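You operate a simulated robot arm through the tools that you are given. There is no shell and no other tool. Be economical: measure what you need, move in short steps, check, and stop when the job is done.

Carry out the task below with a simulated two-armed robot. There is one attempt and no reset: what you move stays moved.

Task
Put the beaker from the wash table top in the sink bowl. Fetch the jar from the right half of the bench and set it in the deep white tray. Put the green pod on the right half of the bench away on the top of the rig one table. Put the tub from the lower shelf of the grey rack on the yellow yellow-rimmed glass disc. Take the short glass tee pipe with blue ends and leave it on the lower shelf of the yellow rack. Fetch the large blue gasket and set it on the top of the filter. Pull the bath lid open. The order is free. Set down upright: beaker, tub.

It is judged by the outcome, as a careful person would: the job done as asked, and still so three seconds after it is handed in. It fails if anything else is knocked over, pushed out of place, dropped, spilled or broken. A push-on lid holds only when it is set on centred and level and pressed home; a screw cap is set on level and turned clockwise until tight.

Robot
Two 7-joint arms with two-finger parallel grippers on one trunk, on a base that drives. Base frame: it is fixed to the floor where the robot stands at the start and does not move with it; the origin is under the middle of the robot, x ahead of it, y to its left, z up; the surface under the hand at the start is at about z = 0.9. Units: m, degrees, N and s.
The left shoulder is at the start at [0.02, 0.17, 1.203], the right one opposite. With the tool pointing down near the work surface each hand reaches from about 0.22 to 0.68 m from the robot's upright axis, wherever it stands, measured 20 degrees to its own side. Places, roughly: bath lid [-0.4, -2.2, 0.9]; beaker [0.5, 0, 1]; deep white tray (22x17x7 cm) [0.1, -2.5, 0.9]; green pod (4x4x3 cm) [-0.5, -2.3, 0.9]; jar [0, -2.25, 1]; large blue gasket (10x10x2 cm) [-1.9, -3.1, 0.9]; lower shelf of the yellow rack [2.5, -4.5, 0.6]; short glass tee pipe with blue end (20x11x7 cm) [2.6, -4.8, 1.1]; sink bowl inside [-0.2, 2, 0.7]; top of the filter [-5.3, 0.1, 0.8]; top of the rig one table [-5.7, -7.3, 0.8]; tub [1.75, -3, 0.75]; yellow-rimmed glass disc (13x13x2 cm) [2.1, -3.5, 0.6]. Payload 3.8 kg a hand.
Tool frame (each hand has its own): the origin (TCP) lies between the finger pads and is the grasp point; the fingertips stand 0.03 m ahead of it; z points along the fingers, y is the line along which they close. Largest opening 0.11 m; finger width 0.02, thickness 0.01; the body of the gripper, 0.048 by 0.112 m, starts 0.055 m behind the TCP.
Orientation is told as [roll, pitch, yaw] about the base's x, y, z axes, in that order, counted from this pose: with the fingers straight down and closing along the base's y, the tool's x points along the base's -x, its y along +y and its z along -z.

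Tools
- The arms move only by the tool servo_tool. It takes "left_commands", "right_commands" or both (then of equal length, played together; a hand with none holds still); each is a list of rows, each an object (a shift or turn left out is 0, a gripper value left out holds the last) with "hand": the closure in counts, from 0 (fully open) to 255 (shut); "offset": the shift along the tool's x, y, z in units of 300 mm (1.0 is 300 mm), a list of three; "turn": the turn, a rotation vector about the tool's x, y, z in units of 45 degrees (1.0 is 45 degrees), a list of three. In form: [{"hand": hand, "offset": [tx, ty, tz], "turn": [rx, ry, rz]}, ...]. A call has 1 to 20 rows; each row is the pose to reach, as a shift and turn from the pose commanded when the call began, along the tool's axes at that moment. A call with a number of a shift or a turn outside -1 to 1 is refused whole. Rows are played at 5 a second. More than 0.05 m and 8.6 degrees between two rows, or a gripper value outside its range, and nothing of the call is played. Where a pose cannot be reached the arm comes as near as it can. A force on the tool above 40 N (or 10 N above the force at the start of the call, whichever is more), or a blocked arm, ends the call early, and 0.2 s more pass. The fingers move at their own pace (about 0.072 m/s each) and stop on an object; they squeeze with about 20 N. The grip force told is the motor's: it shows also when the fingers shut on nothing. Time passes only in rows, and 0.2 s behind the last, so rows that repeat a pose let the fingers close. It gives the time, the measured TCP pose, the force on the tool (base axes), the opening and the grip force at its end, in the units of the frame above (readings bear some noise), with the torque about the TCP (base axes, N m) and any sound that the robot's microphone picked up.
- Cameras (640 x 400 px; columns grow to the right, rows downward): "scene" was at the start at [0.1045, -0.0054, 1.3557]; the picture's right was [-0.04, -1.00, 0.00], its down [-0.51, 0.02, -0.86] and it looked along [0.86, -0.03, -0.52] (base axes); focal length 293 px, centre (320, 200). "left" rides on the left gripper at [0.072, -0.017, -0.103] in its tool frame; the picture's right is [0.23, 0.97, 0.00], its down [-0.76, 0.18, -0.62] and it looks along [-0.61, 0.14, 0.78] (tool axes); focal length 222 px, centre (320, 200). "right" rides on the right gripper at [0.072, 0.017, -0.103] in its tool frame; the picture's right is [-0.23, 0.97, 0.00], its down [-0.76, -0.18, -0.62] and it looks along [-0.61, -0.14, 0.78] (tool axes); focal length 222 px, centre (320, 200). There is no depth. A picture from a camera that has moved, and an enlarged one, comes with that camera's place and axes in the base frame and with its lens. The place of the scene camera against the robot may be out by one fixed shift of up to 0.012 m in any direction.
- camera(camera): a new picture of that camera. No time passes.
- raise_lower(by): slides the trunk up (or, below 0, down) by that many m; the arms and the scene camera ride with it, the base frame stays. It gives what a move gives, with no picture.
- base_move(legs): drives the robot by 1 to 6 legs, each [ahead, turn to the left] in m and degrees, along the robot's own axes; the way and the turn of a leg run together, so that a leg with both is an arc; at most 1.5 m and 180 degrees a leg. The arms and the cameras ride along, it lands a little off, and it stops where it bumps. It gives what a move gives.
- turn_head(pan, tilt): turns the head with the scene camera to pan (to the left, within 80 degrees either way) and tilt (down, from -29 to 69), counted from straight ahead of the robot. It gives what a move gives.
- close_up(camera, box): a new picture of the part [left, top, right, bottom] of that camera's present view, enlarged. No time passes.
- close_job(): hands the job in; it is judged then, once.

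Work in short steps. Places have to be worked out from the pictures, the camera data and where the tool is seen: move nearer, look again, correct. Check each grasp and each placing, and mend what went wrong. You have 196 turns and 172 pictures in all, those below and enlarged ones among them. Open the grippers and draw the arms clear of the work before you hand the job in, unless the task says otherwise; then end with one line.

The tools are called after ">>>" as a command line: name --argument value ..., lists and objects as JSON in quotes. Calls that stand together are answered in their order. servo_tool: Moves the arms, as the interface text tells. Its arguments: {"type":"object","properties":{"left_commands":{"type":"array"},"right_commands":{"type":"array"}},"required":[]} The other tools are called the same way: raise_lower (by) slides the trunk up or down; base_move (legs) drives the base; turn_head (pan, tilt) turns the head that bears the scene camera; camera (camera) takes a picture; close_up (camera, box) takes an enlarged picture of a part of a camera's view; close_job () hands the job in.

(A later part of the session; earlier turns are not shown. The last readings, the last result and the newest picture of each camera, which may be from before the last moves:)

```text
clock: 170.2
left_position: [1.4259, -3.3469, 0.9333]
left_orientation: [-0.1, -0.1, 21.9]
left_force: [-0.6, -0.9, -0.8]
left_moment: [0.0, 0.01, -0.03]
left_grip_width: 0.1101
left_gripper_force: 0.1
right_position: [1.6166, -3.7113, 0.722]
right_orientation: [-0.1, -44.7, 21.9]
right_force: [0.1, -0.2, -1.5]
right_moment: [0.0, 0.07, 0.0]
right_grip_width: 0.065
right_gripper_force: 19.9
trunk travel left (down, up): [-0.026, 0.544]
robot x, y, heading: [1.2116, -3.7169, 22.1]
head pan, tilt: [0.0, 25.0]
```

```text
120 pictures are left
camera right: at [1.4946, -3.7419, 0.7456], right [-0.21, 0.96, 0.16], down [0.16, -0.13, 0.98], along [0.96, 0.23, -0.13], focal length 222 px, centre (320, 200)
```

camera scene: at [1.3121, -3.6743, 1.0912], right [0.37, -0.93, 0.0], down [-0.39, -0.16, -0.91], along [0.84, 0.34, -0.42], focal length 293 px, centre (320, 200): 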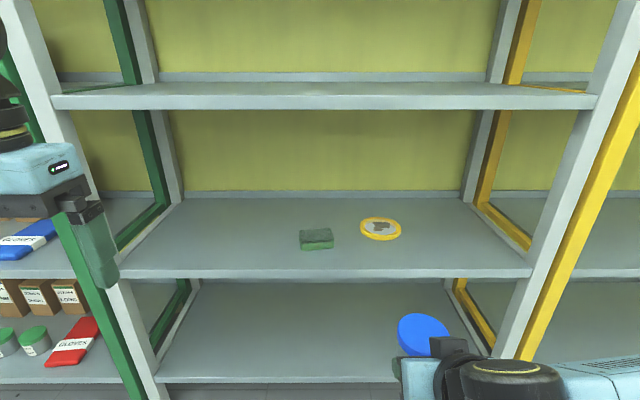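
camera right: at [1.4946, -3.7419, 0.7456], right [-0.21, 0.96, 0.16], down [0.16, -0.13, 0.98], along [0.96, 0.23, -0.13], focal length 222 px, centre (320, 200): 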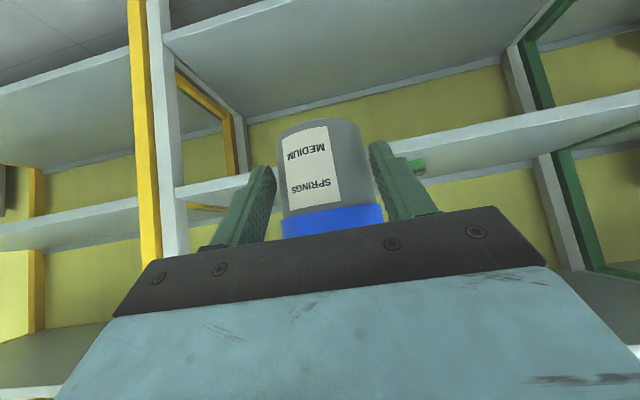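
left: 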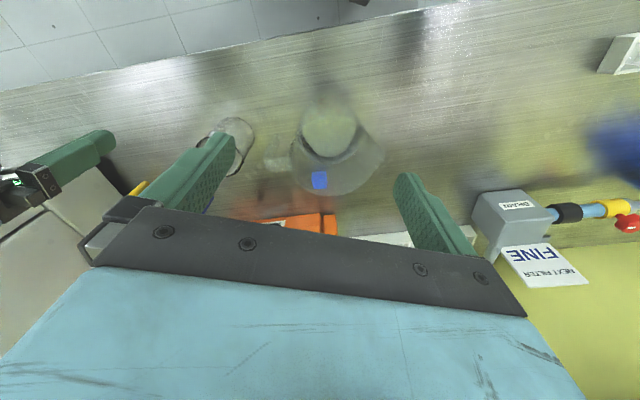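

Disc confirmed at (2.10, -3.55); front edge of the shelf is at about 0.2 m before it. Driving 0.28 m ahead.

>>> base_move --legs '[[0.28, 0]]'

>>> camera --camera "scene"

```text
clock: 172.1
left_position: [1.6819, -3.2422, 0.934]
left_orientation: [0.0, -0.1, 21.9]
left_force: [-0.5, -0.5, 0.9]
left_moment: [0.03, 0.01, -0.01]
left_grip_width: 0.11
left_gripper_force: 0.1
right_position: [1.8717, -3.6054, 0.723]
right_orientation: [0.0, -44.8, 21.8]
right_force: [-0.5, -0.8, -1.7]
right_moment: [-0.02, 0.06, 0.0]
right_grip_width: 0.0646
right_gripper_force: 19.9
trunk travel left (down, up): [-0.026, 0.544]
robot x, y, heading: [1.4699, -3.6104, 22.1]
head pan, tilt: [0.0, 25.0]
```

```text
119 pictures are left
camera scene: at [1.5687, -3.5708, 1.0912], right [0.37, -0.93, 0.0], down [-0.39, -0.16, -0.91], along [0.84, 0.34, -0.42], focal length 293 px, centre (320, 200)
```

scene: 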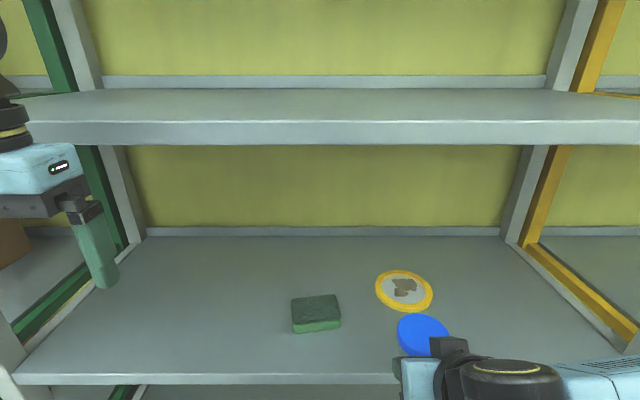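

Sliding the tub in level over the disc centre (2.102, -3.552).

>>> servo_tool --right_commands '[{"offset": [-0.11, -0.03, 0.11]}, {"offset": [-0.22, -0.06, 0.22]}, {"offset": [-0.33, -0.09, 0.33]}, {"offset": [-0.44, -0.12, 0.44]}, {"offset": [-0.54, -0.12, 0.54]}, {"offset": [-0.54, -0.12, 0.54]}]'

>>> camera --camera "scene"

>>> camera --camera "right"

```text
clock: 173.5
left_position: [1.6817, -3.2429, 0.9327]
left_orientation: [-0.1, -0.1, 22.0]
left_force: [0.4, 0.8, -0.1]
left_moment: [0.0, 0.01, -0.01]
left_grip_width: 0.1101
left_gripper_force: 0.1
right_position: [2.0983, -3.5545, 0.7219]
right_orientation: [0.0, -44.7, 21.9]
right_force: [-0.3, 0.3, -1.8]
right_moment: [-0.01, 0.07, 0.01]
right_grip_width: 0.0647
right_gripper_force: 19.9
trunk travel left (down, up): [-0.026, 0.544]
robot x, y, heading: [1.4701, -3.6111, 21.9]
head pan, tilt: [0.0, 25.0]
```

```text
118 pictures are left
camera scene: at [1.5686, -3.5708, 1.0912], right [0.37, -0.93, 0.0], down [-0.39, -0.16, -0.91], along [0.84, 0.34, -0.42], focal length 293 px, centre (320, 200)
```

scene: 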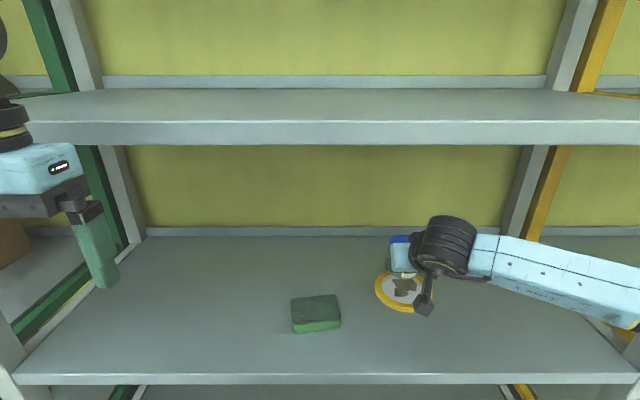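

```text
117 pictures are left
camera right: at [1.9771, -3.5871, 0.7445], right [-0.21, 0.96, 0.16], down [0.16, -0.13, 0.98], along [0.96, 0.23, -0.13], focal length 222 px, centre (320, 200)
```

right: 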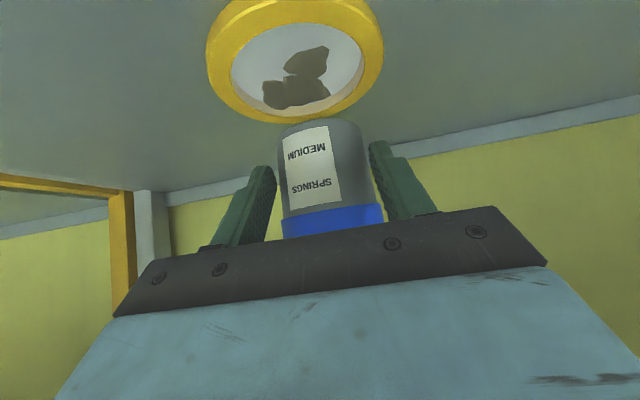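

Disc centre refines to about (2.113, -3.555). Nudging 1 cm forward and lowering 3 cm, then by small steps to contact.

>>> servo_tool --right_commands '[{"offset": [-0.024, -0.018, 0.024]}, {"offset": [0.012, -0.018, 0.06]}, {"offset": [0.047, -0.018, 0.095]}, {"offset": [0.047, -0.018, 0.095]}]'

>>> camera --camera "right"

```text
clock: 174.5
left_position: [1.6813, -3.2434, 0.9333]
left_orientation: [-0.2, -0.1, 22.0]
left_force: [0.5, 0.2, -0.2]
left_moment: [0.02, 0.02, -0.02]
left_grip_width: 0.1099
left_gripper_force: 0.1
right_position: [2.1098, -3.5576, 0.6911]
right_orientation: [0.0, -44.8, 21.9]
right_force: [-0.2, -0.6, -1.8]
right_moment: [-0.04, 0.07, -0.04]
right_grip_width: 0.0644
right_gripper_force: 20.1
trunk travel left (down, up): [-0.026, 0.544]
robot x, y, heading: [1.4677, -3.6103, 22.0]
head pan, tilt: [0.0, 25.0]
```

```text
116 pictures are left
camera right: at [1.988, -3.5885, 0.714], right [-0.21, 0.96, 0.16], down [0.16, -0.13, 0.98], along [0.96, 0.23, -0.13], focal length 222 px, centre (320, 200)
```

right: 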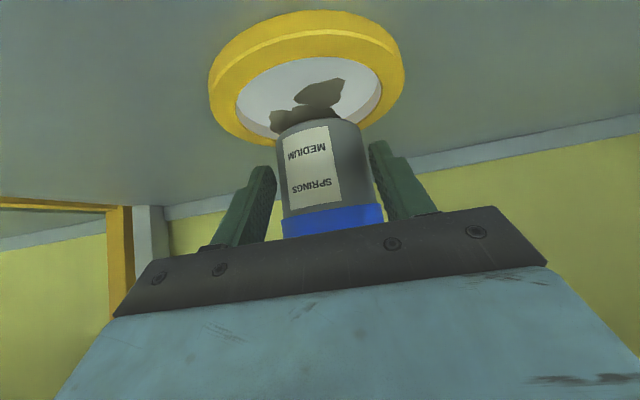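

Aligned over the disc. Lowering in small steps to contact.

>>> servo_tool --right_commands '[{"offset": [0.012, -0.01, 0.012]}, {"offset": [0.012, -0.01, 0.012]}]'

>>> servo_tool --right_commands '[{"offset": [0.01, 0, 0.01]}, {"offset": [0.01, 0, 0.01]}]'

>>> servo_tool --right_commands '[{"offset": [0.008, 0, 0.008]}, {"offset": [0.008, 0, 0.008]}]'

```text
clock: 175.1
left_position: [1.6816, -3.2433, 0.9326]
left_orientation: [-0.1, 0.0, 21.9]
left_force: [0.1, 0.5, -0.3]
left_moment: [0.0, -0.01, 0.0]
left_grip_width: 0.1098
left_gripper_force: 0.1
right_position: [2.1109, -3.559, 0.6859]
right_orientation: [-0.1, -44.9, 21.9]
right_force: [0.8, 0.4, -2.9]
right_moment: [-0.03, 0.05, 0.02]
right_grip_width: 0.0645
right_gripper_force: 19.8
trunk travel left (down, up): [-0.026, 0.544]
robot x, y, heading: [1.4698, -3.6145, 22.3]
head pan, tilt: [0.0, 25.0]
```

```text
clock: 175.7
left_position: [1.6818, -3.2445, 0.9338]
left_orientation: [-0.1, -0.1, 22.0]
left_force: [0.1, -0.1, 0.5]
left_moment: [0.01, 0.01, -0.03]
left_grip_width: 0.1098
left_gripper_force: 0.1
right_position: [2.1097, -3.5603, 0.6823]
right_orientation: [0.0, -44.8, 21.8]
right_force: [-0.4, 0.3, -2.1]
right_moment: [0.01, 0.05, -0.01]
right_grip_width: 0.0645
right_gripper_force: 19.6
trunk travel left (down, up): [-0.026, 0.544]
robot x, y, heading: [1.4669, -3.6089, 21.9]
head pan, tilt: [0.0, 25.0]
```

```text
clock: 176.3
left_position: [1.6814, -3.2433, 0.932]
left_orientation: [-0.1, -0.1, 22.0]
left_force: [1.1, 0.4, -0.5]
left_moment: [-0.01, 0.02, -0.02]
left_grip_width: 0.1102
left_gripper_force: 0.0
right_position: [2.1107, -3.5592, 0.6797]
right_orientation: [0.0, -44.9, 21.9]
right_force: [0.6, -0.8, -1.8]
right_moment: [0.04, 0.03, 0.01]
right_grip_width: 0.0643
right_gripper_force: 20.1
trunk travel left (down, up): [-0.026, 0.544]
robot x, y, heading: [1.47, -3.6106, 22.0]
head pan, tilt: [0.0, 25.0]
```

>>> servo_tool --right_commands '[{"offset": [0.01, 0, 0.01]}, {"offset": [0.01, 0, 0.01]}]'

>>> camera --camera "right"

>>> close_up --camera "scene" --box '[340, 200, 500, 340]'

```text
clock: 176.9
left_position: [1.6808, -3.2437, 0.9333]
left_orientation: [-0.2, -0.2, 22.0]
left_force: [0.0, 0.2, 0.5]
left_moment: [0.03, 0.0, -0.02]
left_grip_width: 0.1101
left_gripper_force: 0.1
right_position: [2.1112, -3.5588, 0.6788]
right_orientation: [0.1, -45.2, 21.9]
right_force: [-1.4, -1.2, 11.3]
right_moment: [0.18, -0.26, 0.1]
right_grip_width: 0.0644
right_gripper_force: 19.6
trunk travel left (down, up): [-0.026, 0.544]
robot x, y, heading: [1.4689, -3.6084, 21.9]
head pan, tilt: [0.0, 25.0]
```

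```text
115 pictures are left
camera right: at [1.9896, -3.5909, 0.7006], right [-0.21, 0.96, 0.16], down [0.15, -0.13, 0.98], along [0.96, 0.24, -0.12], focal length 222 px, centre (320, 200)
```

right: 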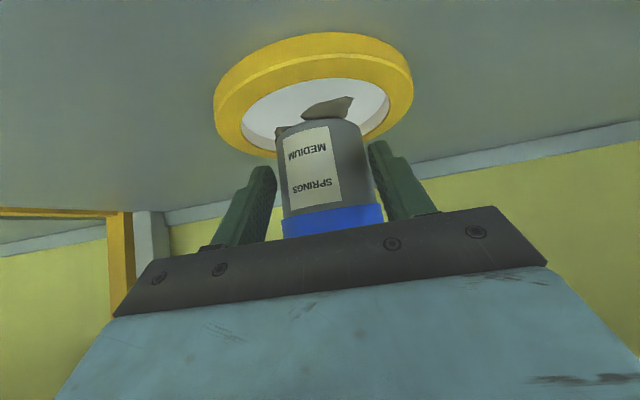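

```text
2.86 times, centred on (420, 270) of scene
camera zoom: at [1.5675, -3.571, 1.0915], right [0.37, -0.93, 0.0], down [-0.39, -0.16, -0.91], along [0.84, 0.34, -0.42], focal length 837 px, centre (34, 0)
```

zoom: 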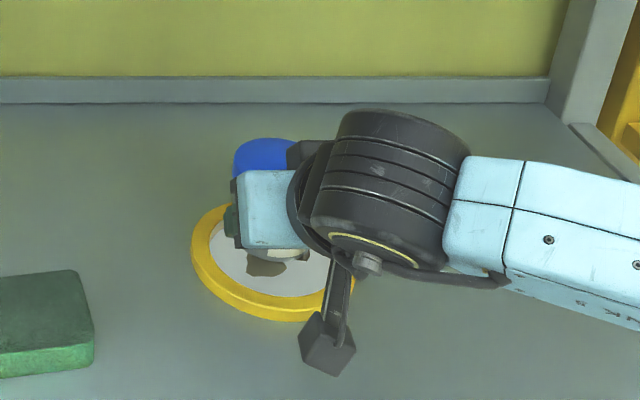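

Contact, but the tub may sit ~1.5 cm toward the back, close to the raised rim. Lifting 1 cm, shifting 1.3 cm back, and lowering again.

>>> servo_tool --right_commands '[{"offset": [-0.026, 0, -0.026]}, {"offset": [0.005, 0, -0.057]}, {"offset": [0.005, 0, -0.057]}]'

>>> servo_tool --right_commands '[{"offset": [0.02, 0, 0.02]}, {"offset": [0.02, 0, 0.02]}]'

>>> servo_tool --right_commands '[{"offset": [0.008, 0, 0.008]}, {"offset": [0.008, 0, 0.008]}]'

>>> close_up --camera "scene" --box '[340, 200, 500, 340]'

```text
clock: 177.7
left_position: [1.6807, -3.2443, 0.9338]
left_orientation: [-0.1, -0.1, 21.9]
left_force: [-0.6, 0.4, -0.2]
left_moment: [-0.01, 0.01, 0.02]
left_grip_width: 0.1102
left_gripper_force: 0.1
right_position: [2.0996, -3.5639, 0.6854]
right_orientation: [-0.1, -44.7, 21.9]
right_force: [0.0, -0.8, -1.4]
right_moment: [-0.01, 0.05, 0.02]
right_grip_width: 0.0639
right_gripper_force: 20.5
trunk travel left (down, up): [-0.026, 0.544]
robot x, y, heading: [1.4702, -3.6088, 22.0]
head pan, tilt: [0.0, 25.0]
```

```text
clock: 178.3
left_position: [1.6813, -3.2442, 0.9329]
left_orientation: [0.0, -0.1, 22.0]
left_force: [0.2, 0.6, -0.3]
left_moment: [0.0, -0.01, 0.0]
left_grip_width: 0.1098
left_gripper_force: 0.1
right_position: [2.0987, -3.5648, 0.6786]
right_orientation: [0.0, -44.9, 21.9]
right_force: [-0.1, -0.2, 5.1]
right_moment: [-0.06, -0.07, 0.04]
right_grip_width: 0.0636
right_gripper_force: 19.6
trunk travel left (down, up): [-0.026, 0.544]
robot x, y, heading: [1.4717, -3.6088, 21.9]
head pan, tilt: [0.0, 25.0]
```

```text
clock: 178.9
left_position: [1.6796, -3.2442, 0.9334]
left_orientation: [-0.1, -0.1, 22.0]
left_force: [0.6, -0.1, -0.8]
left_moment: [0.0, -0.01, 0.02]
left_grip_width: 0.1101
left_gripper_force: 0.0
right_position: [2.0981, -3.5636, 0.6779]
right_orientation: [0.0, -45.3, 21.8]
right_force: [-1.2, -5.2, 18.9]
right_moment: [0.09, -0.53, 0.11]
right_grip_width: 0.0641
right_gripper_force: 20.0
trunk travel left (down, up): [-0.026, 0.544]
robot x, y, heading: [1.4687, -3.6153, 22.1]
head pan, tilt: [0.0, 25.0]
```

```text
2.86 times, centred on (420, 270) of scene
camera zoom: at [1.5668, -3.5713, 1.0916], right [0.37, -0.93, 0.0], down [-0.39, -0.16, -0.91], along [0.84, 0.34, -0.42], focal length 837 px, centre (34, 0)
```

zoom: 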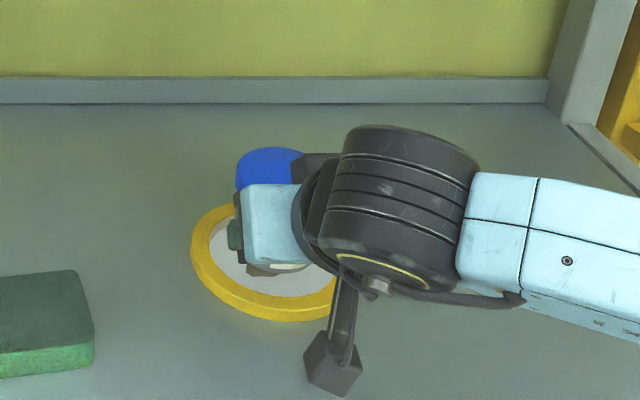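

Same contact height, so it is resting on the glass. Easing pressure, opening, and withdrawing straight back.

>>> servo_tool --right_commands '[{"offset": [-0.008, 0, -0.008]}, {"offset": [-0.008, 0, -0.008], "hand": 0}, {"offset": [-0.008, 0, -0.008], "hand": 0}, {"offset": [-0.008, 0, -0.008], "hand": 0}, {"offset": [-0.008, 0, -0.008], "hand": 0}, {"offset": [0.04, 0, -0.06]}, {"offset": [0.1, 0, -0.12]}, {"offset": [0.2, 0, -0.22]}, {"offset": [0.3, 0, -0.32]}, {"offset": [0.4, 0, -0.42]}, {"offset": [0.5, 0, -0.52]}, {"offset": [0.5, 0, -0.52]}]'

>>> camera --camera "scene"

>>> camera --camera "right"

```text
clock: 181.5
left_position: [1.6818, -3.2449, 0.9325]
left_orientation: [-0.1, 0.0, 21.9]
left_force: [-0.6, 0.3, 0.7]
left_moment: [-0.03, 0.03, 0.0]
left_grip_width: 0.1099
left_gripper_force: 0.0
right_position: [1.8979, -3.6447, 0.6805]
right_orientation: [0.0, -44.9, 21.8]
right_force: [0.1, -0.1, 0.4]
right_moment: [-0.01, 0.02, 0.0]
right_grip_width: 0.1101
right_gripper_force: 0.1
trunk travel left (down, up): [-0.026, 0.544]
robot x, y, heading: [1.4695, -3.6123, 22.3]
head pan, tilt: [0.0, 25.0]
```

```text
112 pictures are left
camera scene: at [1.5684, -3.5709, 1.0913], right [0.37, -0.93, 0.0], down [-0.39, -0.16, -0.91], along [0.84, 0.34, -0.42], focal length 293 px, centre (320, 200)
```

scene: 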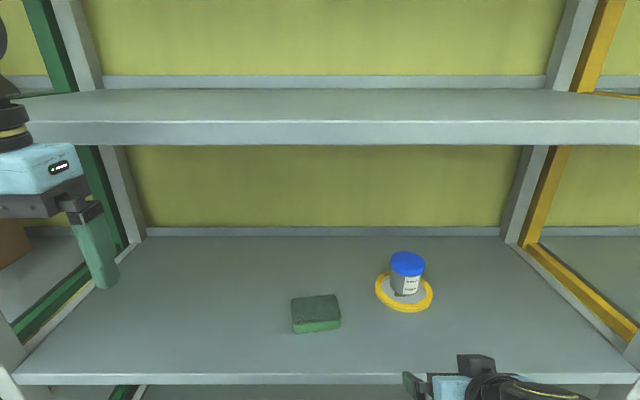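

```text
111 pictures are left
camera right: at [1.7761, -3.6767, 0.7028], right [-0.21, 0.96, 0.16], down [0.16, -0.13, 0.98], along [0.96, 0.23, -0.13], focal length 222 px, centre (320, 200)
```

right: 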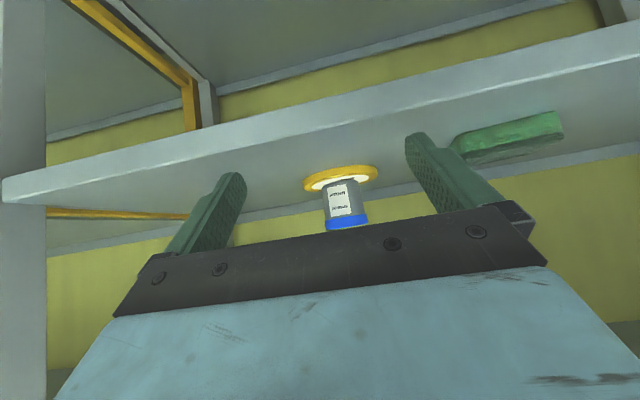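

Tub stands upright on the disc. Backing out, raising the trunk, and moving on to the yellow rack.

>>> base_move --legs '[[-0.4, 0], [0, -91], [1.3, 0], [0, 91]]'

>>> raise_lower --by 0.35

>>> camera --camera "scene"

```text
clock: 198.0
left_position: [1.7823, -4.6052, 0.9334]
left_orientation: [-0.1, 0.0, 24.2]
left_force: [1.0, 0.1, -0.2]
left_moment: [0.0, 0.0, 0.0]
left_grip_width: 0.1099
left_gripper_force: 0.0
right_position: [2.0135, -4.9984, 0.6792]
right_orientation: [0.0, -44.8, 24.0]
right_force: [-0.3, -0.1, -0.3]
right_moment: [-0.02, 0.02, -0.03]
right_grip_width: 0.11
right_gripper_force: 0.0
trunk travel left (down, up): [-0.026, 0.544]
robot x, y, heading: [1.5865, -4.9795, 24.2]
head pan, tilt: [0.0, 25.0]
```

```text
clock: 201.4
left_position: [1.7821, -4.605, 1.2825]
left_orientation: [-0.2, 0.0, 24.3]
left_force: [0.6, -0.5, 0.3]
left_moment: [0.01, 0.0, 0.0]
left_grip_width: 0.1099
left_gripper_force: 0.0
right_position: [2.0147, -4.9982, 1.0301]
right_orientation: [0.0, -44.8, 24.1]
right_force: [-0.5, -0.1, 0.5]
right_moment: [-0.02, -0.06, -0.02]
right_grip_width: 0.11
right_gripper_force: 0.0
trunk travel left (down, up): [-0.376, 0.194]
robot x, y, heading: [1.585, -4.9811, 24.3]
head pan, tilt: [0.0, 25.0]
```

```text
110 pictures are left
camera scene: at [1.6822, -4.9369, 1.4412], right [0.41, -0.91, 0.0], down [-0.39, -0.17, -0.91], along [0.83, 0.37, -0.42], focal length 293 px, centre (320, 200)
```

scene: 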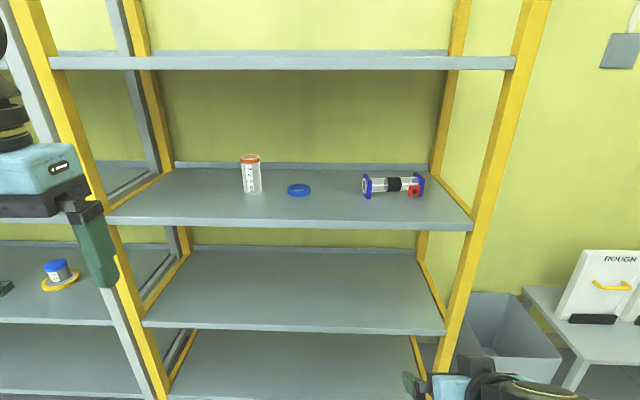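

The blue-ended tee lies on the upper shelf. Zooming on it.

>>> close_up --camera "scene" --box '[330, 150, 450, 225]'

>>> camera --camera "right"

```text
5.33 times, centred on (390, 188) of scene
camera zoom: at [1.6822, -4.9369, 1.4412], right [0.41, -0.91, 0.0], down [-0.39, -0.17, -0.91], along [0.83, 0.37, -0.42], focal length 1563 px, centre (-53, 267)
```

zoom: 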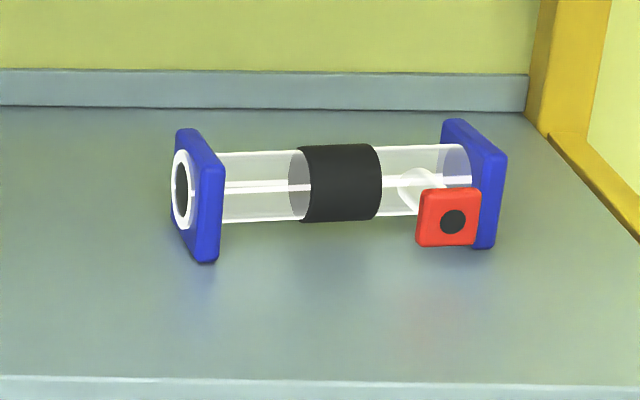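

```text
108 pictures are left
camera right: at [1.8942, -5.0347, 1.0525], right [-0.25, 0.95, 0.16], down [0.16, -0.12, 0.98], along [0.95, 0.27, -0.13], focal length 222 px, centre (320, 200)
```

right: 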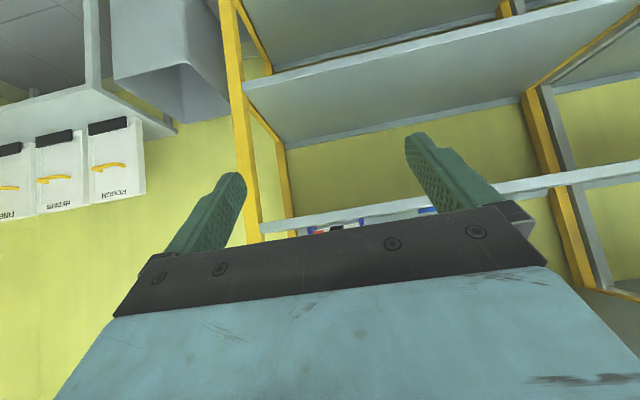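

Tee coupling is at about (2.648, -4.782), z≈1.065, 0.26 m deep, close to the right post, so the left arm (elbow to the left) suits better. First reposition, then tuck the right hand.

>>> base_move --legs '[[0, -58], [0.34, 0], [0, 55]]'

>>> servo_tool --right_commands '[{"offset": [0.0, 0, -0.15]}, {"offset": [0.0, 0, -0.3]}, {"offset": [-0.1, 0, -0.4]}, {"offset": [-0.2, 0, -0.5]}, {"offset": [-0.2, 0, -0.5]}]' --left_commands '[{"turn": [0, 0, -0.18]}, {"turn": [0, 0, -0.36]}, {"turn": [0, 0, -0.54]}, {"turn": [0, 0, -0.72]}, {"turn": [0, 0, -0.9]}]'

>>> camera --camera "scene"

```text
clock: 208.7
left_position: [2.0875, -4.7994, 1.2835]
left_orientation: [-0.2, -0.1, 22.5]
left_force: [0.2, 0.4, -0.3]
left_moment: [0.0, 0.0, 0.02]
left_grip_width: 0.1099
left_gripper_force: 0.0
right_position: [2.3086, -5.1996, 1.03]
right_orientation: [0.0, -44.7, 22.4]
right_force: [0.3, 0.1, 0.2]
right_moment: [0.0, -0.01, 0.02]
right_grip_width: 0.11
right_gripper_force: 0.0
trunk travel left (down, up): [-0.376, 0.194]
robot x, y, heading: [1.8813, -5.1681, 22.7]
head pan, tilt: [0.0, 25.0]
```

```text
clock: 209.8
left_position: [2.0896, -4.8007, 1.2843]
left_orientation: [0.0, -0.1, 63.2]
left_force: [-0.5, 0.1, -0.6]
left_moment: [0.01, 0.0, 0.01]
left_grip_width: 0.1101
left_gripper_force: 0.1
right_position: [2.3059, -5.1822, 1.2023]
right_orientation: [-0.1, -44.8, 22.5]
right_force: [0.6, -0.1, 0.0]
right_moment: [0.0, -0.03, 0.02]
right_grip_width: 0.1096
right_gripper_force: 0.0
right hand out of reach, approached as far as the arm can: row 1, 2, 3, 4, 5
trunk travel left (down, up): [-0.376, 0.194]
robot x, y, heading: [1.8812, -5.17, 22.3]
head pan, tilt: [0.0, 25.0]
```

```text
107 pictures are left
camera scene: at [1.9784, -5.1283, 1.4412], right [0.38, -0.92, 0.0], down [-0.39, -0.16, -0.91], along [0.84, 0.35, -0.42], focal length 293 px, centre (320, 200)
```

scene: 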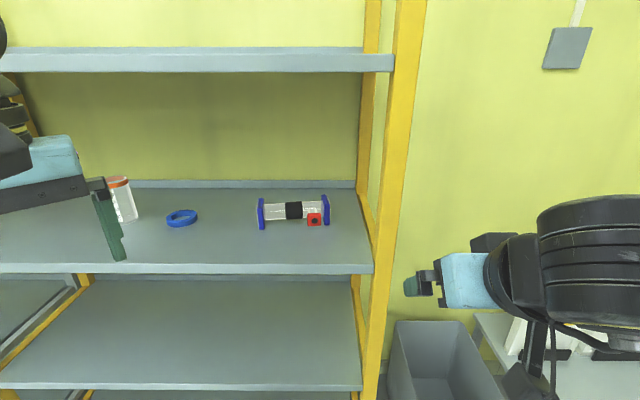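

Tee coupling averages to (2.64, -4.778). I bring the left hand in front of me, lower and turned so it will close front-to-back, and shift the right hand outward past the post.

>>> servo_tool --left_commands '[{"offset": [0.065, -0.061, 0.071], "turn": [0, 0, -0.143]}, {"offset": [0.13, -0.122, 0.143], "turn": [0, 0, -0.286]}, {"offset": [0.196, -0.183, 0.214], "turn": [0, 0, -0.43]}, {"offset": [0.261, -0.245, 0.286], "turn": [0, 0, -0.572]}, {"offset": [0.326, -0.306, 0.357], "turn": [0, 0, -0.715]}, {"offset": [0.392, -0.367, 0.43], "turn": [0, 0, -0.858]}, {"offset": [0.457, -0.428, 0.5], "turn": [0, 0, -1.0]}, {"offset": [0.457, -0.428, 0.5], "turn": [0, 0, -1.0]}]' --right_commands '[{"offset": [0, -0.1, 0]}, {"offset": [0, -0.2, 0]}, {"offset": [0, -0.3, 0]}, {"offset": [0, -0.35, 0]}, {"offset": [0, -0.35, 0]}, {"offset": [0, -0.35, 0]}, {"offset": [0, -0.35, 0]}, {"offset": [0, -0.35, 0]}]'

>>> camera --camera "scene"

>>> camera --camera "left"

```text
clock: 211.7
left_position: [2.1412, -4.9814, 1.1316]
left_orientation: [-0.1, 0.1, 108.1]
left_force: [-1.4, 0.3, -0.1]
left_moment: [0.0, 0.02, 0.02]
left_grip_width: 0.1103
left_gripper_force: 0.1
right_position: [2.3503, -5.2772, 1.1995]
right_orientation: [0.0, -44.6, 22.5]
right_force: [-0.5, 0.3, 0.0]
right_moment: [-0.03, 0.04, -0.01]
right_grip_width: 0.11
right_gripper_force: 0.0
right hand out of reach, approached as far as the arm can: row 1, 2, 3, 4, 5, 6, 7, 8
trunk travel left (down, up): [-0.376, 0.194]
robot x, y, heading: [1.8853, -5.168, 22.4]
head pan, tilt: [0.0, 25.0]
```

```text
106 pictures are left
camera scene: at [1.9775, -5.1279, 1.4413], right [0.38, -0.92, 0.0], down [-0.39, -0.16, -0.91], along [0.84, 0.35, -0.42], focal length 293 px, centre (320, 200)
```

scene: 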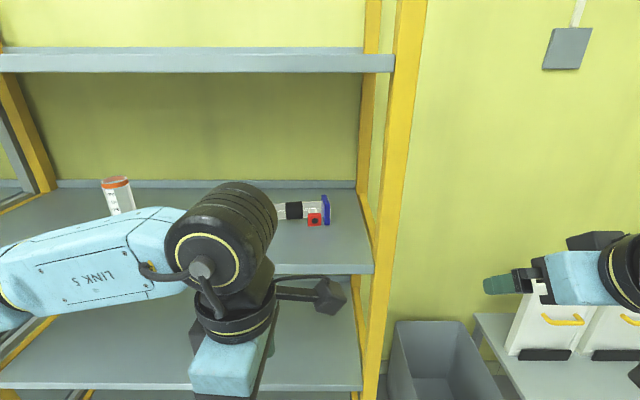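

```text
105 pictures are left
camera left: at [2.1803, -5.0455, 1.2353], right [-0.85, -0.52, 0.0], down [-0.41, 0.67, 0.62], along [-0.32, 0.53, -0.78], focal length 222 px, centre (320, 200)
```

left: 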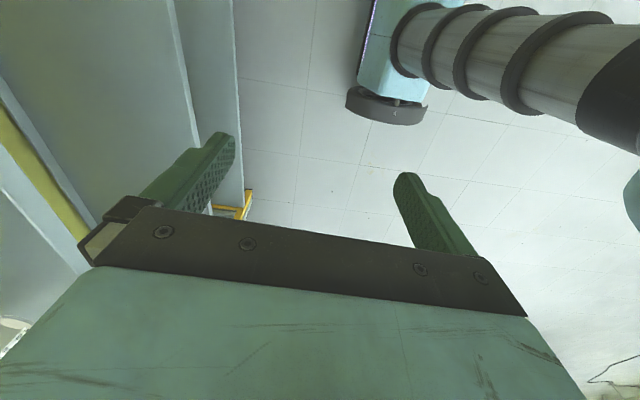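

The left hand is oriented and in front. Driving 0.25 m forward, then checking.

>>> base_move --legs '[[0.25, 0]]'

>>> camera --camera "scene"

>>> turn_head --pan 45 --tilt 30

>>> camera --camera "scene"

```text
clock: 213.5
left_position: [2.3752, -4.8855, 1.1329]
left_orientation: [-0.1, 0.1, 107.9]
left_force: [0.7, 0.3, -0.6]
left_moment: [0.01, 0.02, 0.03]
left_grip_width: 0.1099
left_gripper_force: 0.2
right_position: [2.5842, -5.1825, 1.1995]
right_orientation: [0.0, -44.6, 22.3]
right_force: [0.0, -0.1, 1.0]
right_moment: [0.01, 0.02, 0.02]
right_grip_width: 0.11
right_gripper_force: 0.0
trunk travel left (down, up): [-0.376, 0.194]
robot x, y, heading: [2.1108, -5.0724, 22.6]
head pan, tilt: [0.0, 25.0]
```

```text
104 pictures are left
camera scene: at [2.2112, -5.0322, 1.4412], right [0.38, -0.92, 0.0], down [-0.39, -0.16, -0.91], along [0.84, 0.34, -0.42], focal length 293 px, centre (320, 200)
```

scene: 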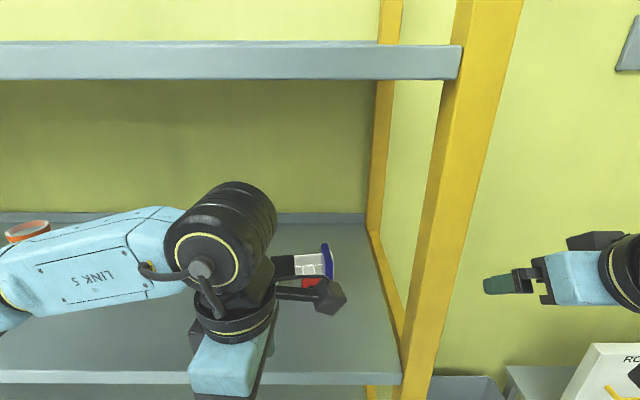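

```text
clock: 214.6
left_position: [2.375, -4.8863, 1.132]
left_orientation: [-0.1, 0.1, 107.9]
left_force: [-0.1, 0.2, 0.6]
left_moment: [-0.01, -0.01, 0.01]
left_grip_width: 0.11
left_gripper_force: 0.0
right_position: [2.5824, -5.1826, 1.2004]
right_orientation: [0.0, -44.7, 22.2]
right_force: [-0.3, 0.7, -0.3]
right_moment: [0.0, 0.01, 0.0]
right_grip_width: 0.1102
right_gripper_force: 0.0
trunk travel left (down, up): [-0.376, 0.194]
robot x, y, heading: [2.1109, -5.0729, 22.4]
head pan, tilt: [45.0, 30.0]
```

```text
103 pictures are left
camera scene: at [2.16, -4.9842, 1.4333], right [0.92, -0.39, 0.0], down [-0.19, -0.46, -0.87], along [0.33, 0.8, -0.5], focal length 293 px, centre (320, 200)
```

scene: 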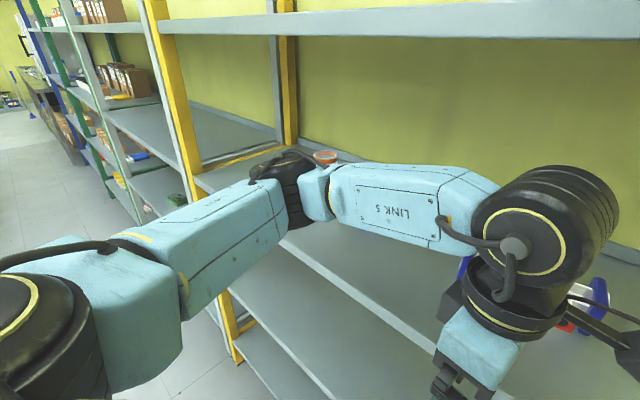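

Elbow path looks free. Moving the left hand in over the coupling (z 1.15), then looking with its camera.

>>> servo_tool --left_commands '[{"offset": [-0.01, -0.12, -0.05]}, {"offset": [-0.02, -0.27, -0.067]}, {"offset": [-0.03, -0.42, -0.067]}, {"offset": [-0.045, -0.57, -0.067]}, {"offset": [-0.055, -0.72, -0.067]}, {"offset": [-0.065, -0.86, -0.067]}, {"offset": [-0.071, -0.952, -0.067]}, {"offset": [-0.071, -0.952, -0.067]}]'

>>> camera --camera "left"

>>> turn_head --pan 0 --tilt 20

>>> camera --camera "scene"

```text
clock: 216.4
left_position: [2.6377, -4.7745, 1.1531]
left_orientation: [-0.2, 0.1, 107.8]
left_force: [-0.3, 0.0, -0.9]
left_moment: [-0.01, -0.01, 0.01]
left_grip_width: 0.1101
left_gripper_force: 0.0
right_position: [2.5828, -5.1832, 1.2003]
right_orientation: [-0.1, -44.6, 22.3]
right_force: [-0.2, 0.4, -0.2]
right_moment: [0.01, -0.01, -0.02]
right_grip_width: 0.1101
right_gripper_force: 0.0
trunk travel left (down, up): [-0.376, 0.194]
robot x, y, heading: [2.1103, -5.0729, 22.3]
head pan, tilt: [45.0, 30.0]
```

```text
102 pictures are left
camera left: at [2.6768, -4.8398, 1.2566], right [-0.86, -0.51, 0.0], down [-0.4, 0.67, 0.62], along [-0.32, 0.53, -0.78], focal length 222 px, centre (320, 200)
```

left: 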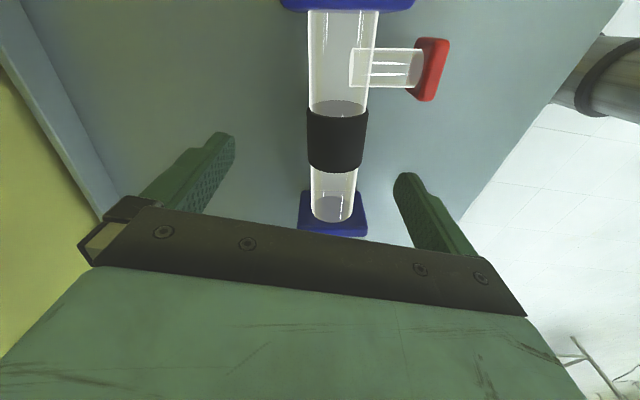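

```text
clock: 217.5
left_position: [2.6379, -4.7774, 1.1531]
left_orientation: [-0.1, 0.1, 107.8]
left_force: [0.1, 0.2, -0.2]
left_moment: [-0.01, 0.02, -0.02]
left_grip_width: 0.11
left_gripper_force: 0.0
right_position: [2.5826, -5.1824, 1.2002]
right_orientation: [0.0, -44.6, 22.3]
right_force: [0.8, -0.2, -0.5]
right_moment: [-0.03, 0.03, 0.03]
right_grip_width: 0.1104
right_gripper_force: 0.0
trunk travel left (down, up): [-0.376, 0.194]
robot x, y, heading: [2.1143, -5.0721, 22.5]
head pan, tilt: [0.0, 20.0]
```

```text
101 pictures are left
camera scene: at [2.2113, -5.0321, 1.4493], right [0.38, -0.92, 0.0], down [-0.32, -0.13, -0.94], along [0.87, 0.36, -0.34], focal length 293 px, centre (320, 200)
```

scene: 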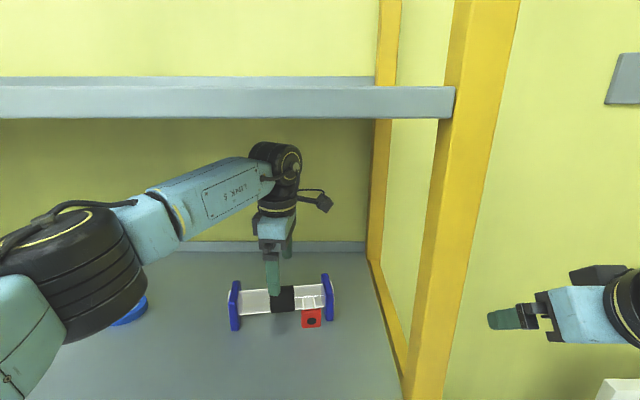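

The coupling centre is at (2.6205, -4.777), 1.6 cm nearer. Correcting, descending to z≈1.075 and gripping.

>>> servo_tool --left_commands '[{"offset": [-0.017, 0.054, 0]}, {"offset": [-0.017, 0.054, 0.1]}, {"offset": [-0.017, 0.054, 0.2]}, {"offset": [-0.017, 0.054, 0.26]}, {"offset": [-0.017, 0.054, 0.26]}, {"offset": [-0.017, 0.054, 0.26], "hand": 255}, {"offset": [-0.017, 0.054, 0.26], "hand": 255}, {"offset": [-0.017, 0.054, 0.26], "hand": 255}, {"offset": [-0.017, 0.054, 0.26], "hand": 255}, {"offset": [-0.017, 0.054, 0.26], "hand": 255}]'

>>> camera --camera "scene"

>>> camera --camera "left"

```text
clock: 219.7
left_position: [2.6221, -4.7785, 1.0741]
left_orientation: [-0.1, 0.1, 108.0]
left_force: [-0.2, 1.2, 0.4]
left_moment: [-0.01, -0.06, 0.1]
left_grip_width: 0.0535
left_gripper_force: 20.1
right_position: [2.5824, -5.1826, 1.2005]
right_orientation: [-0.1, -44.7, 22.4]
right_force: [0.4, 0.1, 0.1]
right_moment: [-0.01, -0.02, 0.01]
right_grip_width: 0.11
right_gripper_force: 0.1
trunk travel left (down, up): [-0.376, 0.194]
robot x, y, heading: [2.1102, -5.0727, 22.6]
head pan, tilt: [0.0, 20.0]
```

```text
100 pictures are left
camera scene: at [2.2113, -5.0321, 1.4493], right [0.38, -0.92, 0.0], down [-0.32, -0.13, -0.94], along [0.87, 0.36, -0.34], focal length 293 px, centre (320, 200)
```

scene: 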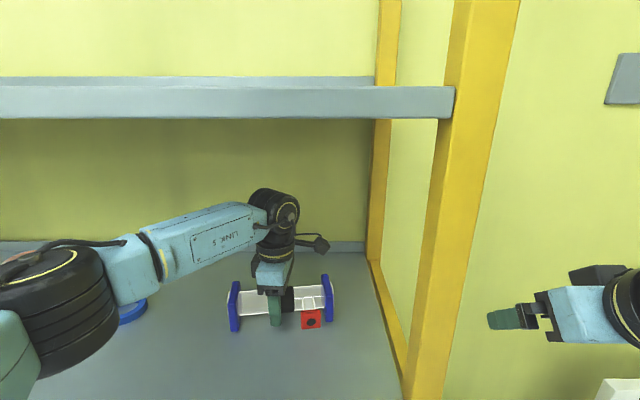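

```text
99 pictures are left
camera left: at [2.6606, -4.8421, 1.1776], right [-0.86, -0.52, 0.0], down [-0.4, 0.67, 0.62], along [-0.32, 0.53, -0.78], focal length 222 px, centre (320, 200)
```

left: 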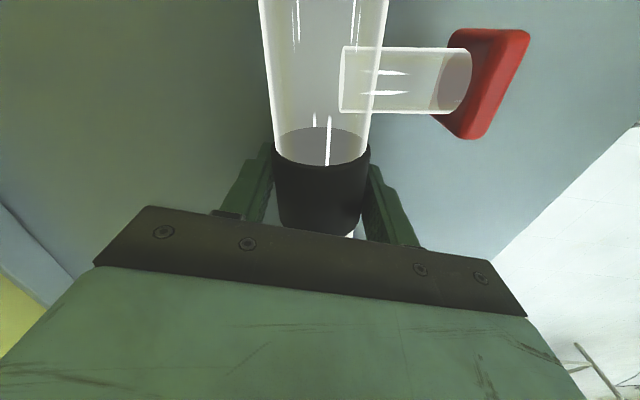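

Tee gripped (0.0535 m). Lifting 6 cm and drawing it straight out.

>>> servo_tool --left_commands '[{"offset": [0, 0, -0.1]}, {"offset": [0, 0, -0.2]}, {"offset": [0.01, 0.12, -0.22]}, {"offset": [0.02, 0.27, -0.22]}, {"offset": [0.035, 0.42, -0.22]}, {"offset": [0.045, 0.57, -0.22]}, {"offset": [0.055, 0.72, -0.22]}, {"offset": [0.065, 0.87, -0.22]}, {"offset": [0.071, 0.92, -0.22]}, {"offset": [0.071, 0.92, -0.22]}]'

>>> base_move --legs '[[-0.25, 0]]'

>>> camera --camera "scene"

```text
clock: 221.9
left_position: [2.3664, -4.8814, 1.1398]
left_orientation: [-0.1, 0.2, 107.8]
left_force: [0.8, 0.6, -2.5]
left_moment: [0.03, -0.01, 0.0]
left_grip_width: 0.0529
left_gripper_force: 20.0
right_position: [2.5825, -5.1822, 1.2005]
right_orientation: [0.0, -44.7, 22.3]
right_force: [0.0, 0.2, -0.5]
right_moment: [0.01, -0.02, 0.05]
right_grip_width: 0.1101
right_gripper_force: 0.1
trunk travel left (down, up): [-0.376, 0.194]
robot x, y, heading: [2.1109, -5.0719, 22.7]
head pan, tilt: [0.0, 20.0]
```

```text
clock: 223.7
left_position: [2.1371, -4.9761, 1.1398]
left_orientation: [-0.1, 0.1, 108.4]
left_force: [0.6, -0.5, -2.7]
left_moment: [0.05, -0.04, -0.02]
left_grip_width: 0.0531
left_gripper_force: 20.2
right_position: [2.3558, -5.2737, 1.2009]
right_orientation: [-0.1, -44.7, 22.8]
right_force: [-0.7, 0.4, -0.9]
right_moment: [-0.02, 0.0, -0.02]
right_grip_width: 0.1098
right_gripper_force: 0.1
trunk travel left (down, up): [-0.376, 0.194]
robot x, y, heading: [1.8824, -5.168, 22.9]
head pan, tilt: [0.0, 20.0]
```

```text
98 pictures are left
camera scene: at [1.9825, -5.1264, 1.4494], right [0.39, -0.92, 0.0], down [-0.31, -0.13, -0.94], along [0.87, 0.37, -0.34], focal length 293 px, centre (320, 200)
```

scene: 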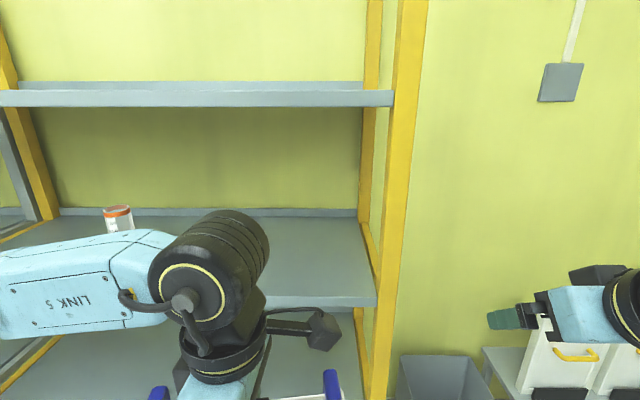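

Tee is out. Lowering the trunk fully to reach the lower shelf and driving in again.

>>> raise_lower --by -0.375

>>> camera --camera "scene"

```text
clock: 227.3
left_position: [2.1371, -4.9763, 0.7658]
left_orientation: [-0.1, 0.1, 108.4]
left_force: [-0.3, 0.1, -2.7]
left_moment: [0.06, 0.01, -0.01]
left_grip_width: 0.0523
left_gripper_force: 19.9
right_position: [2.3569, -5.2727, 0.825]
right_orientation: [-0.1, -44.7, 22.8]
right_force: [-0.8, 0.0, 0.0]
right_moment: [0.0, -0.01, 0.0]
right_grip_width: 0.1101
right_gripper_force: 0.1
trunk travel left (down, up): [-0.001, 0.569]
robot x, y, heading: [1.8833, -5.1688, 22.9]
head pan, tilt: [0.0, 20.0]
```

```text
97 pictures are left
camera scene: at [1.9832, -5.1261, 1.0744], right [0.39, -0.92, 0.0], down [-0.32, -0.13, -0.94], along [0.87, 0.37, -0.34], focal length 293 px, centre (320, 200)
```

scene: 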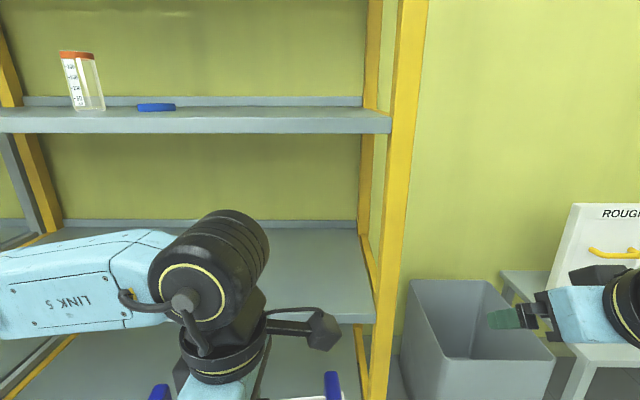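

Shelf top around z≈0.63; tee bottom is at about 0.73. Driving in 0.25 m.

>>> base_move --legs '[[0.25, 0]]'

>>> servo_tool --left_commands '[{"offset": [-0.05, -0.12, 0]}, {"offset": [-0.1, -0.25, 0]}, {"offset": [-0.16, -0.38, 0]}, {"offset": [-0.22, -0.5, 0]}, {"offset": [-0.26, -0.62, 0.05]}, {"offset": [-0.26, -0.65, 0.12]}, {"offset": [-0.26, -0.65, 0.17]}, {"offset": [-0.26, -0.65, 0.17]}]'

>>> camera --camera "scene"

>>> camera --camera "left"

```text
clock: 229.2
left_position: [2.3737, -4.8793, 0.7656]
left_orientation: [-0.1, 0.0, 108.2]
left_force: [0.0, 0.2, -2.9]
left_moment: [0.01, -0.01, 0.03]
left_grip_width: 0.0518
left_gripper_force: 20.2
right_position: [2.5901, -5.1762, 0.8252]
right_orientation: [0.0, -44.7, 22.6]
right_force: [0.3, 0.3, -0.3]
right_moment: [0.03, -0.01, -0.04]
right_grip_width: 0.1099
right_gripper_force: 0.2
trunk travel left (down, up): [-0.001, 0.569]
robot x, y, heading: [2.1208, -5.0698, 22.8]
head pan, tilt: [0.0, 20.0]
```

```text
clock: 231.0
left_position: [2.5353, -4.7425, 0.7156]
left_orientation: [-0.1, 0.1, 108.2]
left_force: [-0.1, 0.2, -2.0]
left_moment: [0.03, 0.02, 0.02]
left_grip_width: 0.0519
left_gripper_force: 20.0
right_position: [2.591, -5.1768, 0.8248]
right_orientation: [0.0, -44.7, 22.5]
right_force: [-0.3, 0.3, -0.1]
right_moment: [-0.01, -0.01, 0.0]
right_grip_width: 0.1101
right_gripper_force: 0.0
trunk travel left (down, up): [-0.001, 0.569]
robot x, y, heading: [2.1201, -5.0679, 22.6]
head pan, tilt: [0.0, 20.0]
```

```text
96 pictures are left
camera scene: at [2.2179, -5.028, 1.0743], right [0.39, -0.92, 0.0], down [-0.32, -0.13, -0.94], along [0.87, 0.36, -0.34], focal length 293 px, centre (320, 200)
```

scene: 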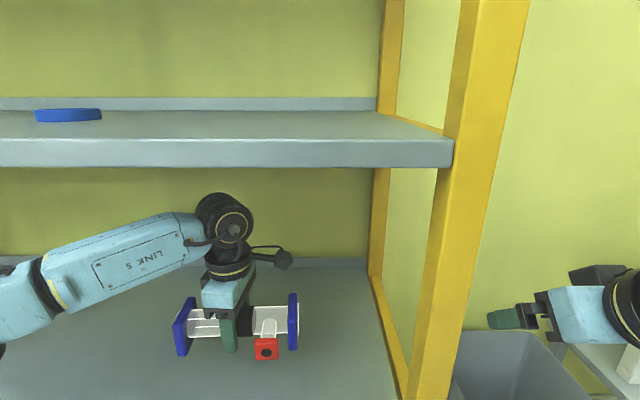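

```text
95 pictures are left
camera left: at [2.5746, -4.8073, 0.8176], right [-0.85, -0.52, 0.0], down [-0.41, 0.67, 0.62], along [-0.32, 0.53, -0.78], focal length 222 px, centre (320, 200)
```

left: 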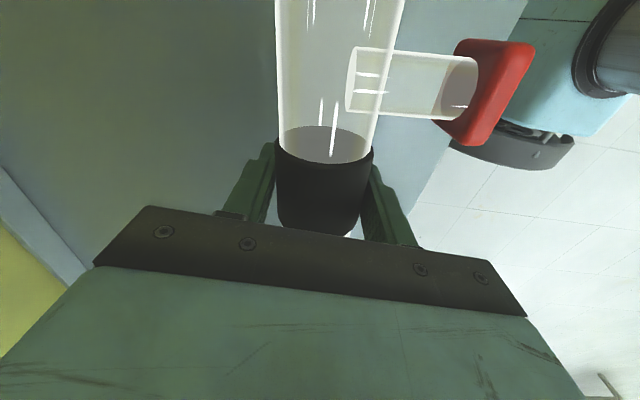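

Tee is fully over the lower shelf. Lowering to contact in steps.

>>> servo_tool --left_commands '[{"offset": [0, 0, 0.06]}, {"offset": [0, 0, 0.11]}, {"offset": [0, 0, 0.11]}]'

>>> servo_tool --left_commands '[{"offset": [0, 0, 0.02]}, {"offset": [0, 0, 0.02]}]'

>>> servo_tool --left_commands '[{"offset": [0, 0, 0.015]}, {"offset": [0, 0, 0.015]}]'

```text
clock: 231.8
left_position: [2.5349, -4.7447, 0.6812]
left_orientation: [0.0, 0.1, 108.2]
left_force: [-0.8, 0.4, -3.6]
left_moment: [0.03, -0.01, 0.01]
left_grip_width: 0.0516
left_gripper_force: 19.8
right_position: [2.5907, -5.1771, 0.8243]
right_orientation: [0.0, -44.7, 22.7]
right_force: [-0.6, 1.0, 0.1]
right_moment: [-0.01, 0.03, -0.02]
right_grip_width: 0.1099
right_gripper_force: 0.0
trunk travel left (down, up): [-0.001, 0.569]
robot x, y, heading: [2.1191, -5.0688, 22.6]
head pan, tilt: [0.0, 20.0]
```

```text
clock: 232.4
left_position: [2.5346, -4.7441, 0.6747]
left_orientation: [0.0, 0.1, 108.3]
left_force: [-0.2, 0.3, -3.7]
left_moment: [0.04, -0.03, -0.01]
left_grip_width: 0.0513
left_gripper_force: 19.5
right_position: [2.5911, -5.1775, 0.8254]
right_orientation: [0.0, -44.6, 22.7]
right_force: [0.5, 0.8, -0.2]
right_moment: [-0.02, 0.04, -0.02]
right_grip_width: 0.11
right_gripper_force: 0.0
trunk travel left (down, up): [-0.001, 0.569]
robot x, y, heading: [2.1167, -5.0701, 22.9]
head pan, tilt: [0.0, 20.0]
```

```text
clock: 233.0
left_position: [2.5335, -4.7427, 0.6701]
left_orientation: [-0.2, 0.1, 108.2]
left_force: [0.2, 0.2, -3.1]
left_moment: [0.01, 0.0, 0.0]
left_grip_width: 0.0515
left_gripper_force: 20.1
right_position: [2.5905, -5.1766, 0.825]
right_orientation: [0.0, -44.8, 22.6]
right_force: [0.5, 0.5, 0.5]
right_moment: [0.0, 0.02, 0.04]
right_grip_width: 0.1098
right_gripper_force: 0.0
trunk travel left (down, up): [-0.001, 0.569]
robot x, y, heading: [2.1214, -5.0738, 22.6]
head pan, tilt: [0.0, 20.0]
```

>>> servo_tool --left_commands '[{"offset": [0, 0, 0.015]}, {"offset": [0, 0, 0.015]}]'

>>> servo_tool --left_commands '[{"offset": [0, 0, 0.012]}, {"offset": [0, 0, 0.012]}]'

```text
clock: 233.6
left_position: [2.5334, -4.7427, 0.6671]
left_orientation: [-0.2, 0.0, 108.1]
left_force: [1.1, 0.4, -2.4]
left_moment: [0.07, -0.02, -0.02]
left_grip_width: 0.0514
left_gripper_force: 20.3
right_position: [2.5894, -5.1761, 0.8245]
right_orientation: [0.0, -44.6, 22.6]
right_force: [0.6, 0.1, 0.1]
right_moment: [-0.01, 0.01, -0.01]
right_grip_width: 0.11
right_gripper_force: 0.0
trunk travel left (down, up): [-0.001, 0.569]
robot x, y, heading: [2.1189, -5.0715, 22.7]
head pan, tilt: [0.0, 20.0]
```

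```text
clock: 234.2
left_position: [2.533, -4.7425, 0.6639]
left_orientation: [-0.2, 0.1, 108.1]
left_force: [0.1, -0.4, -2.8]
left_moment: [0.03, -0.01, -0.04]
left_grip_width: 0.0517
left_gripper_force: 19.7
right_position: [2.5899, -5.1764, 0.8243]
right_orientation: [-0.1, -44.7, 22.6]
right_force: [0.6, -0.6, 0.3]
right_moment: [-0.04, 0.01, 0.03]
right_grip_width: 0.1102
right_gripper_force: 0.0
trunk travel left (down, up): [-0.001, 0.569]
robot x, y, heading: [2.12, -5.07, 22.6]
head pan, tilt: [0.0, 20.0]
```

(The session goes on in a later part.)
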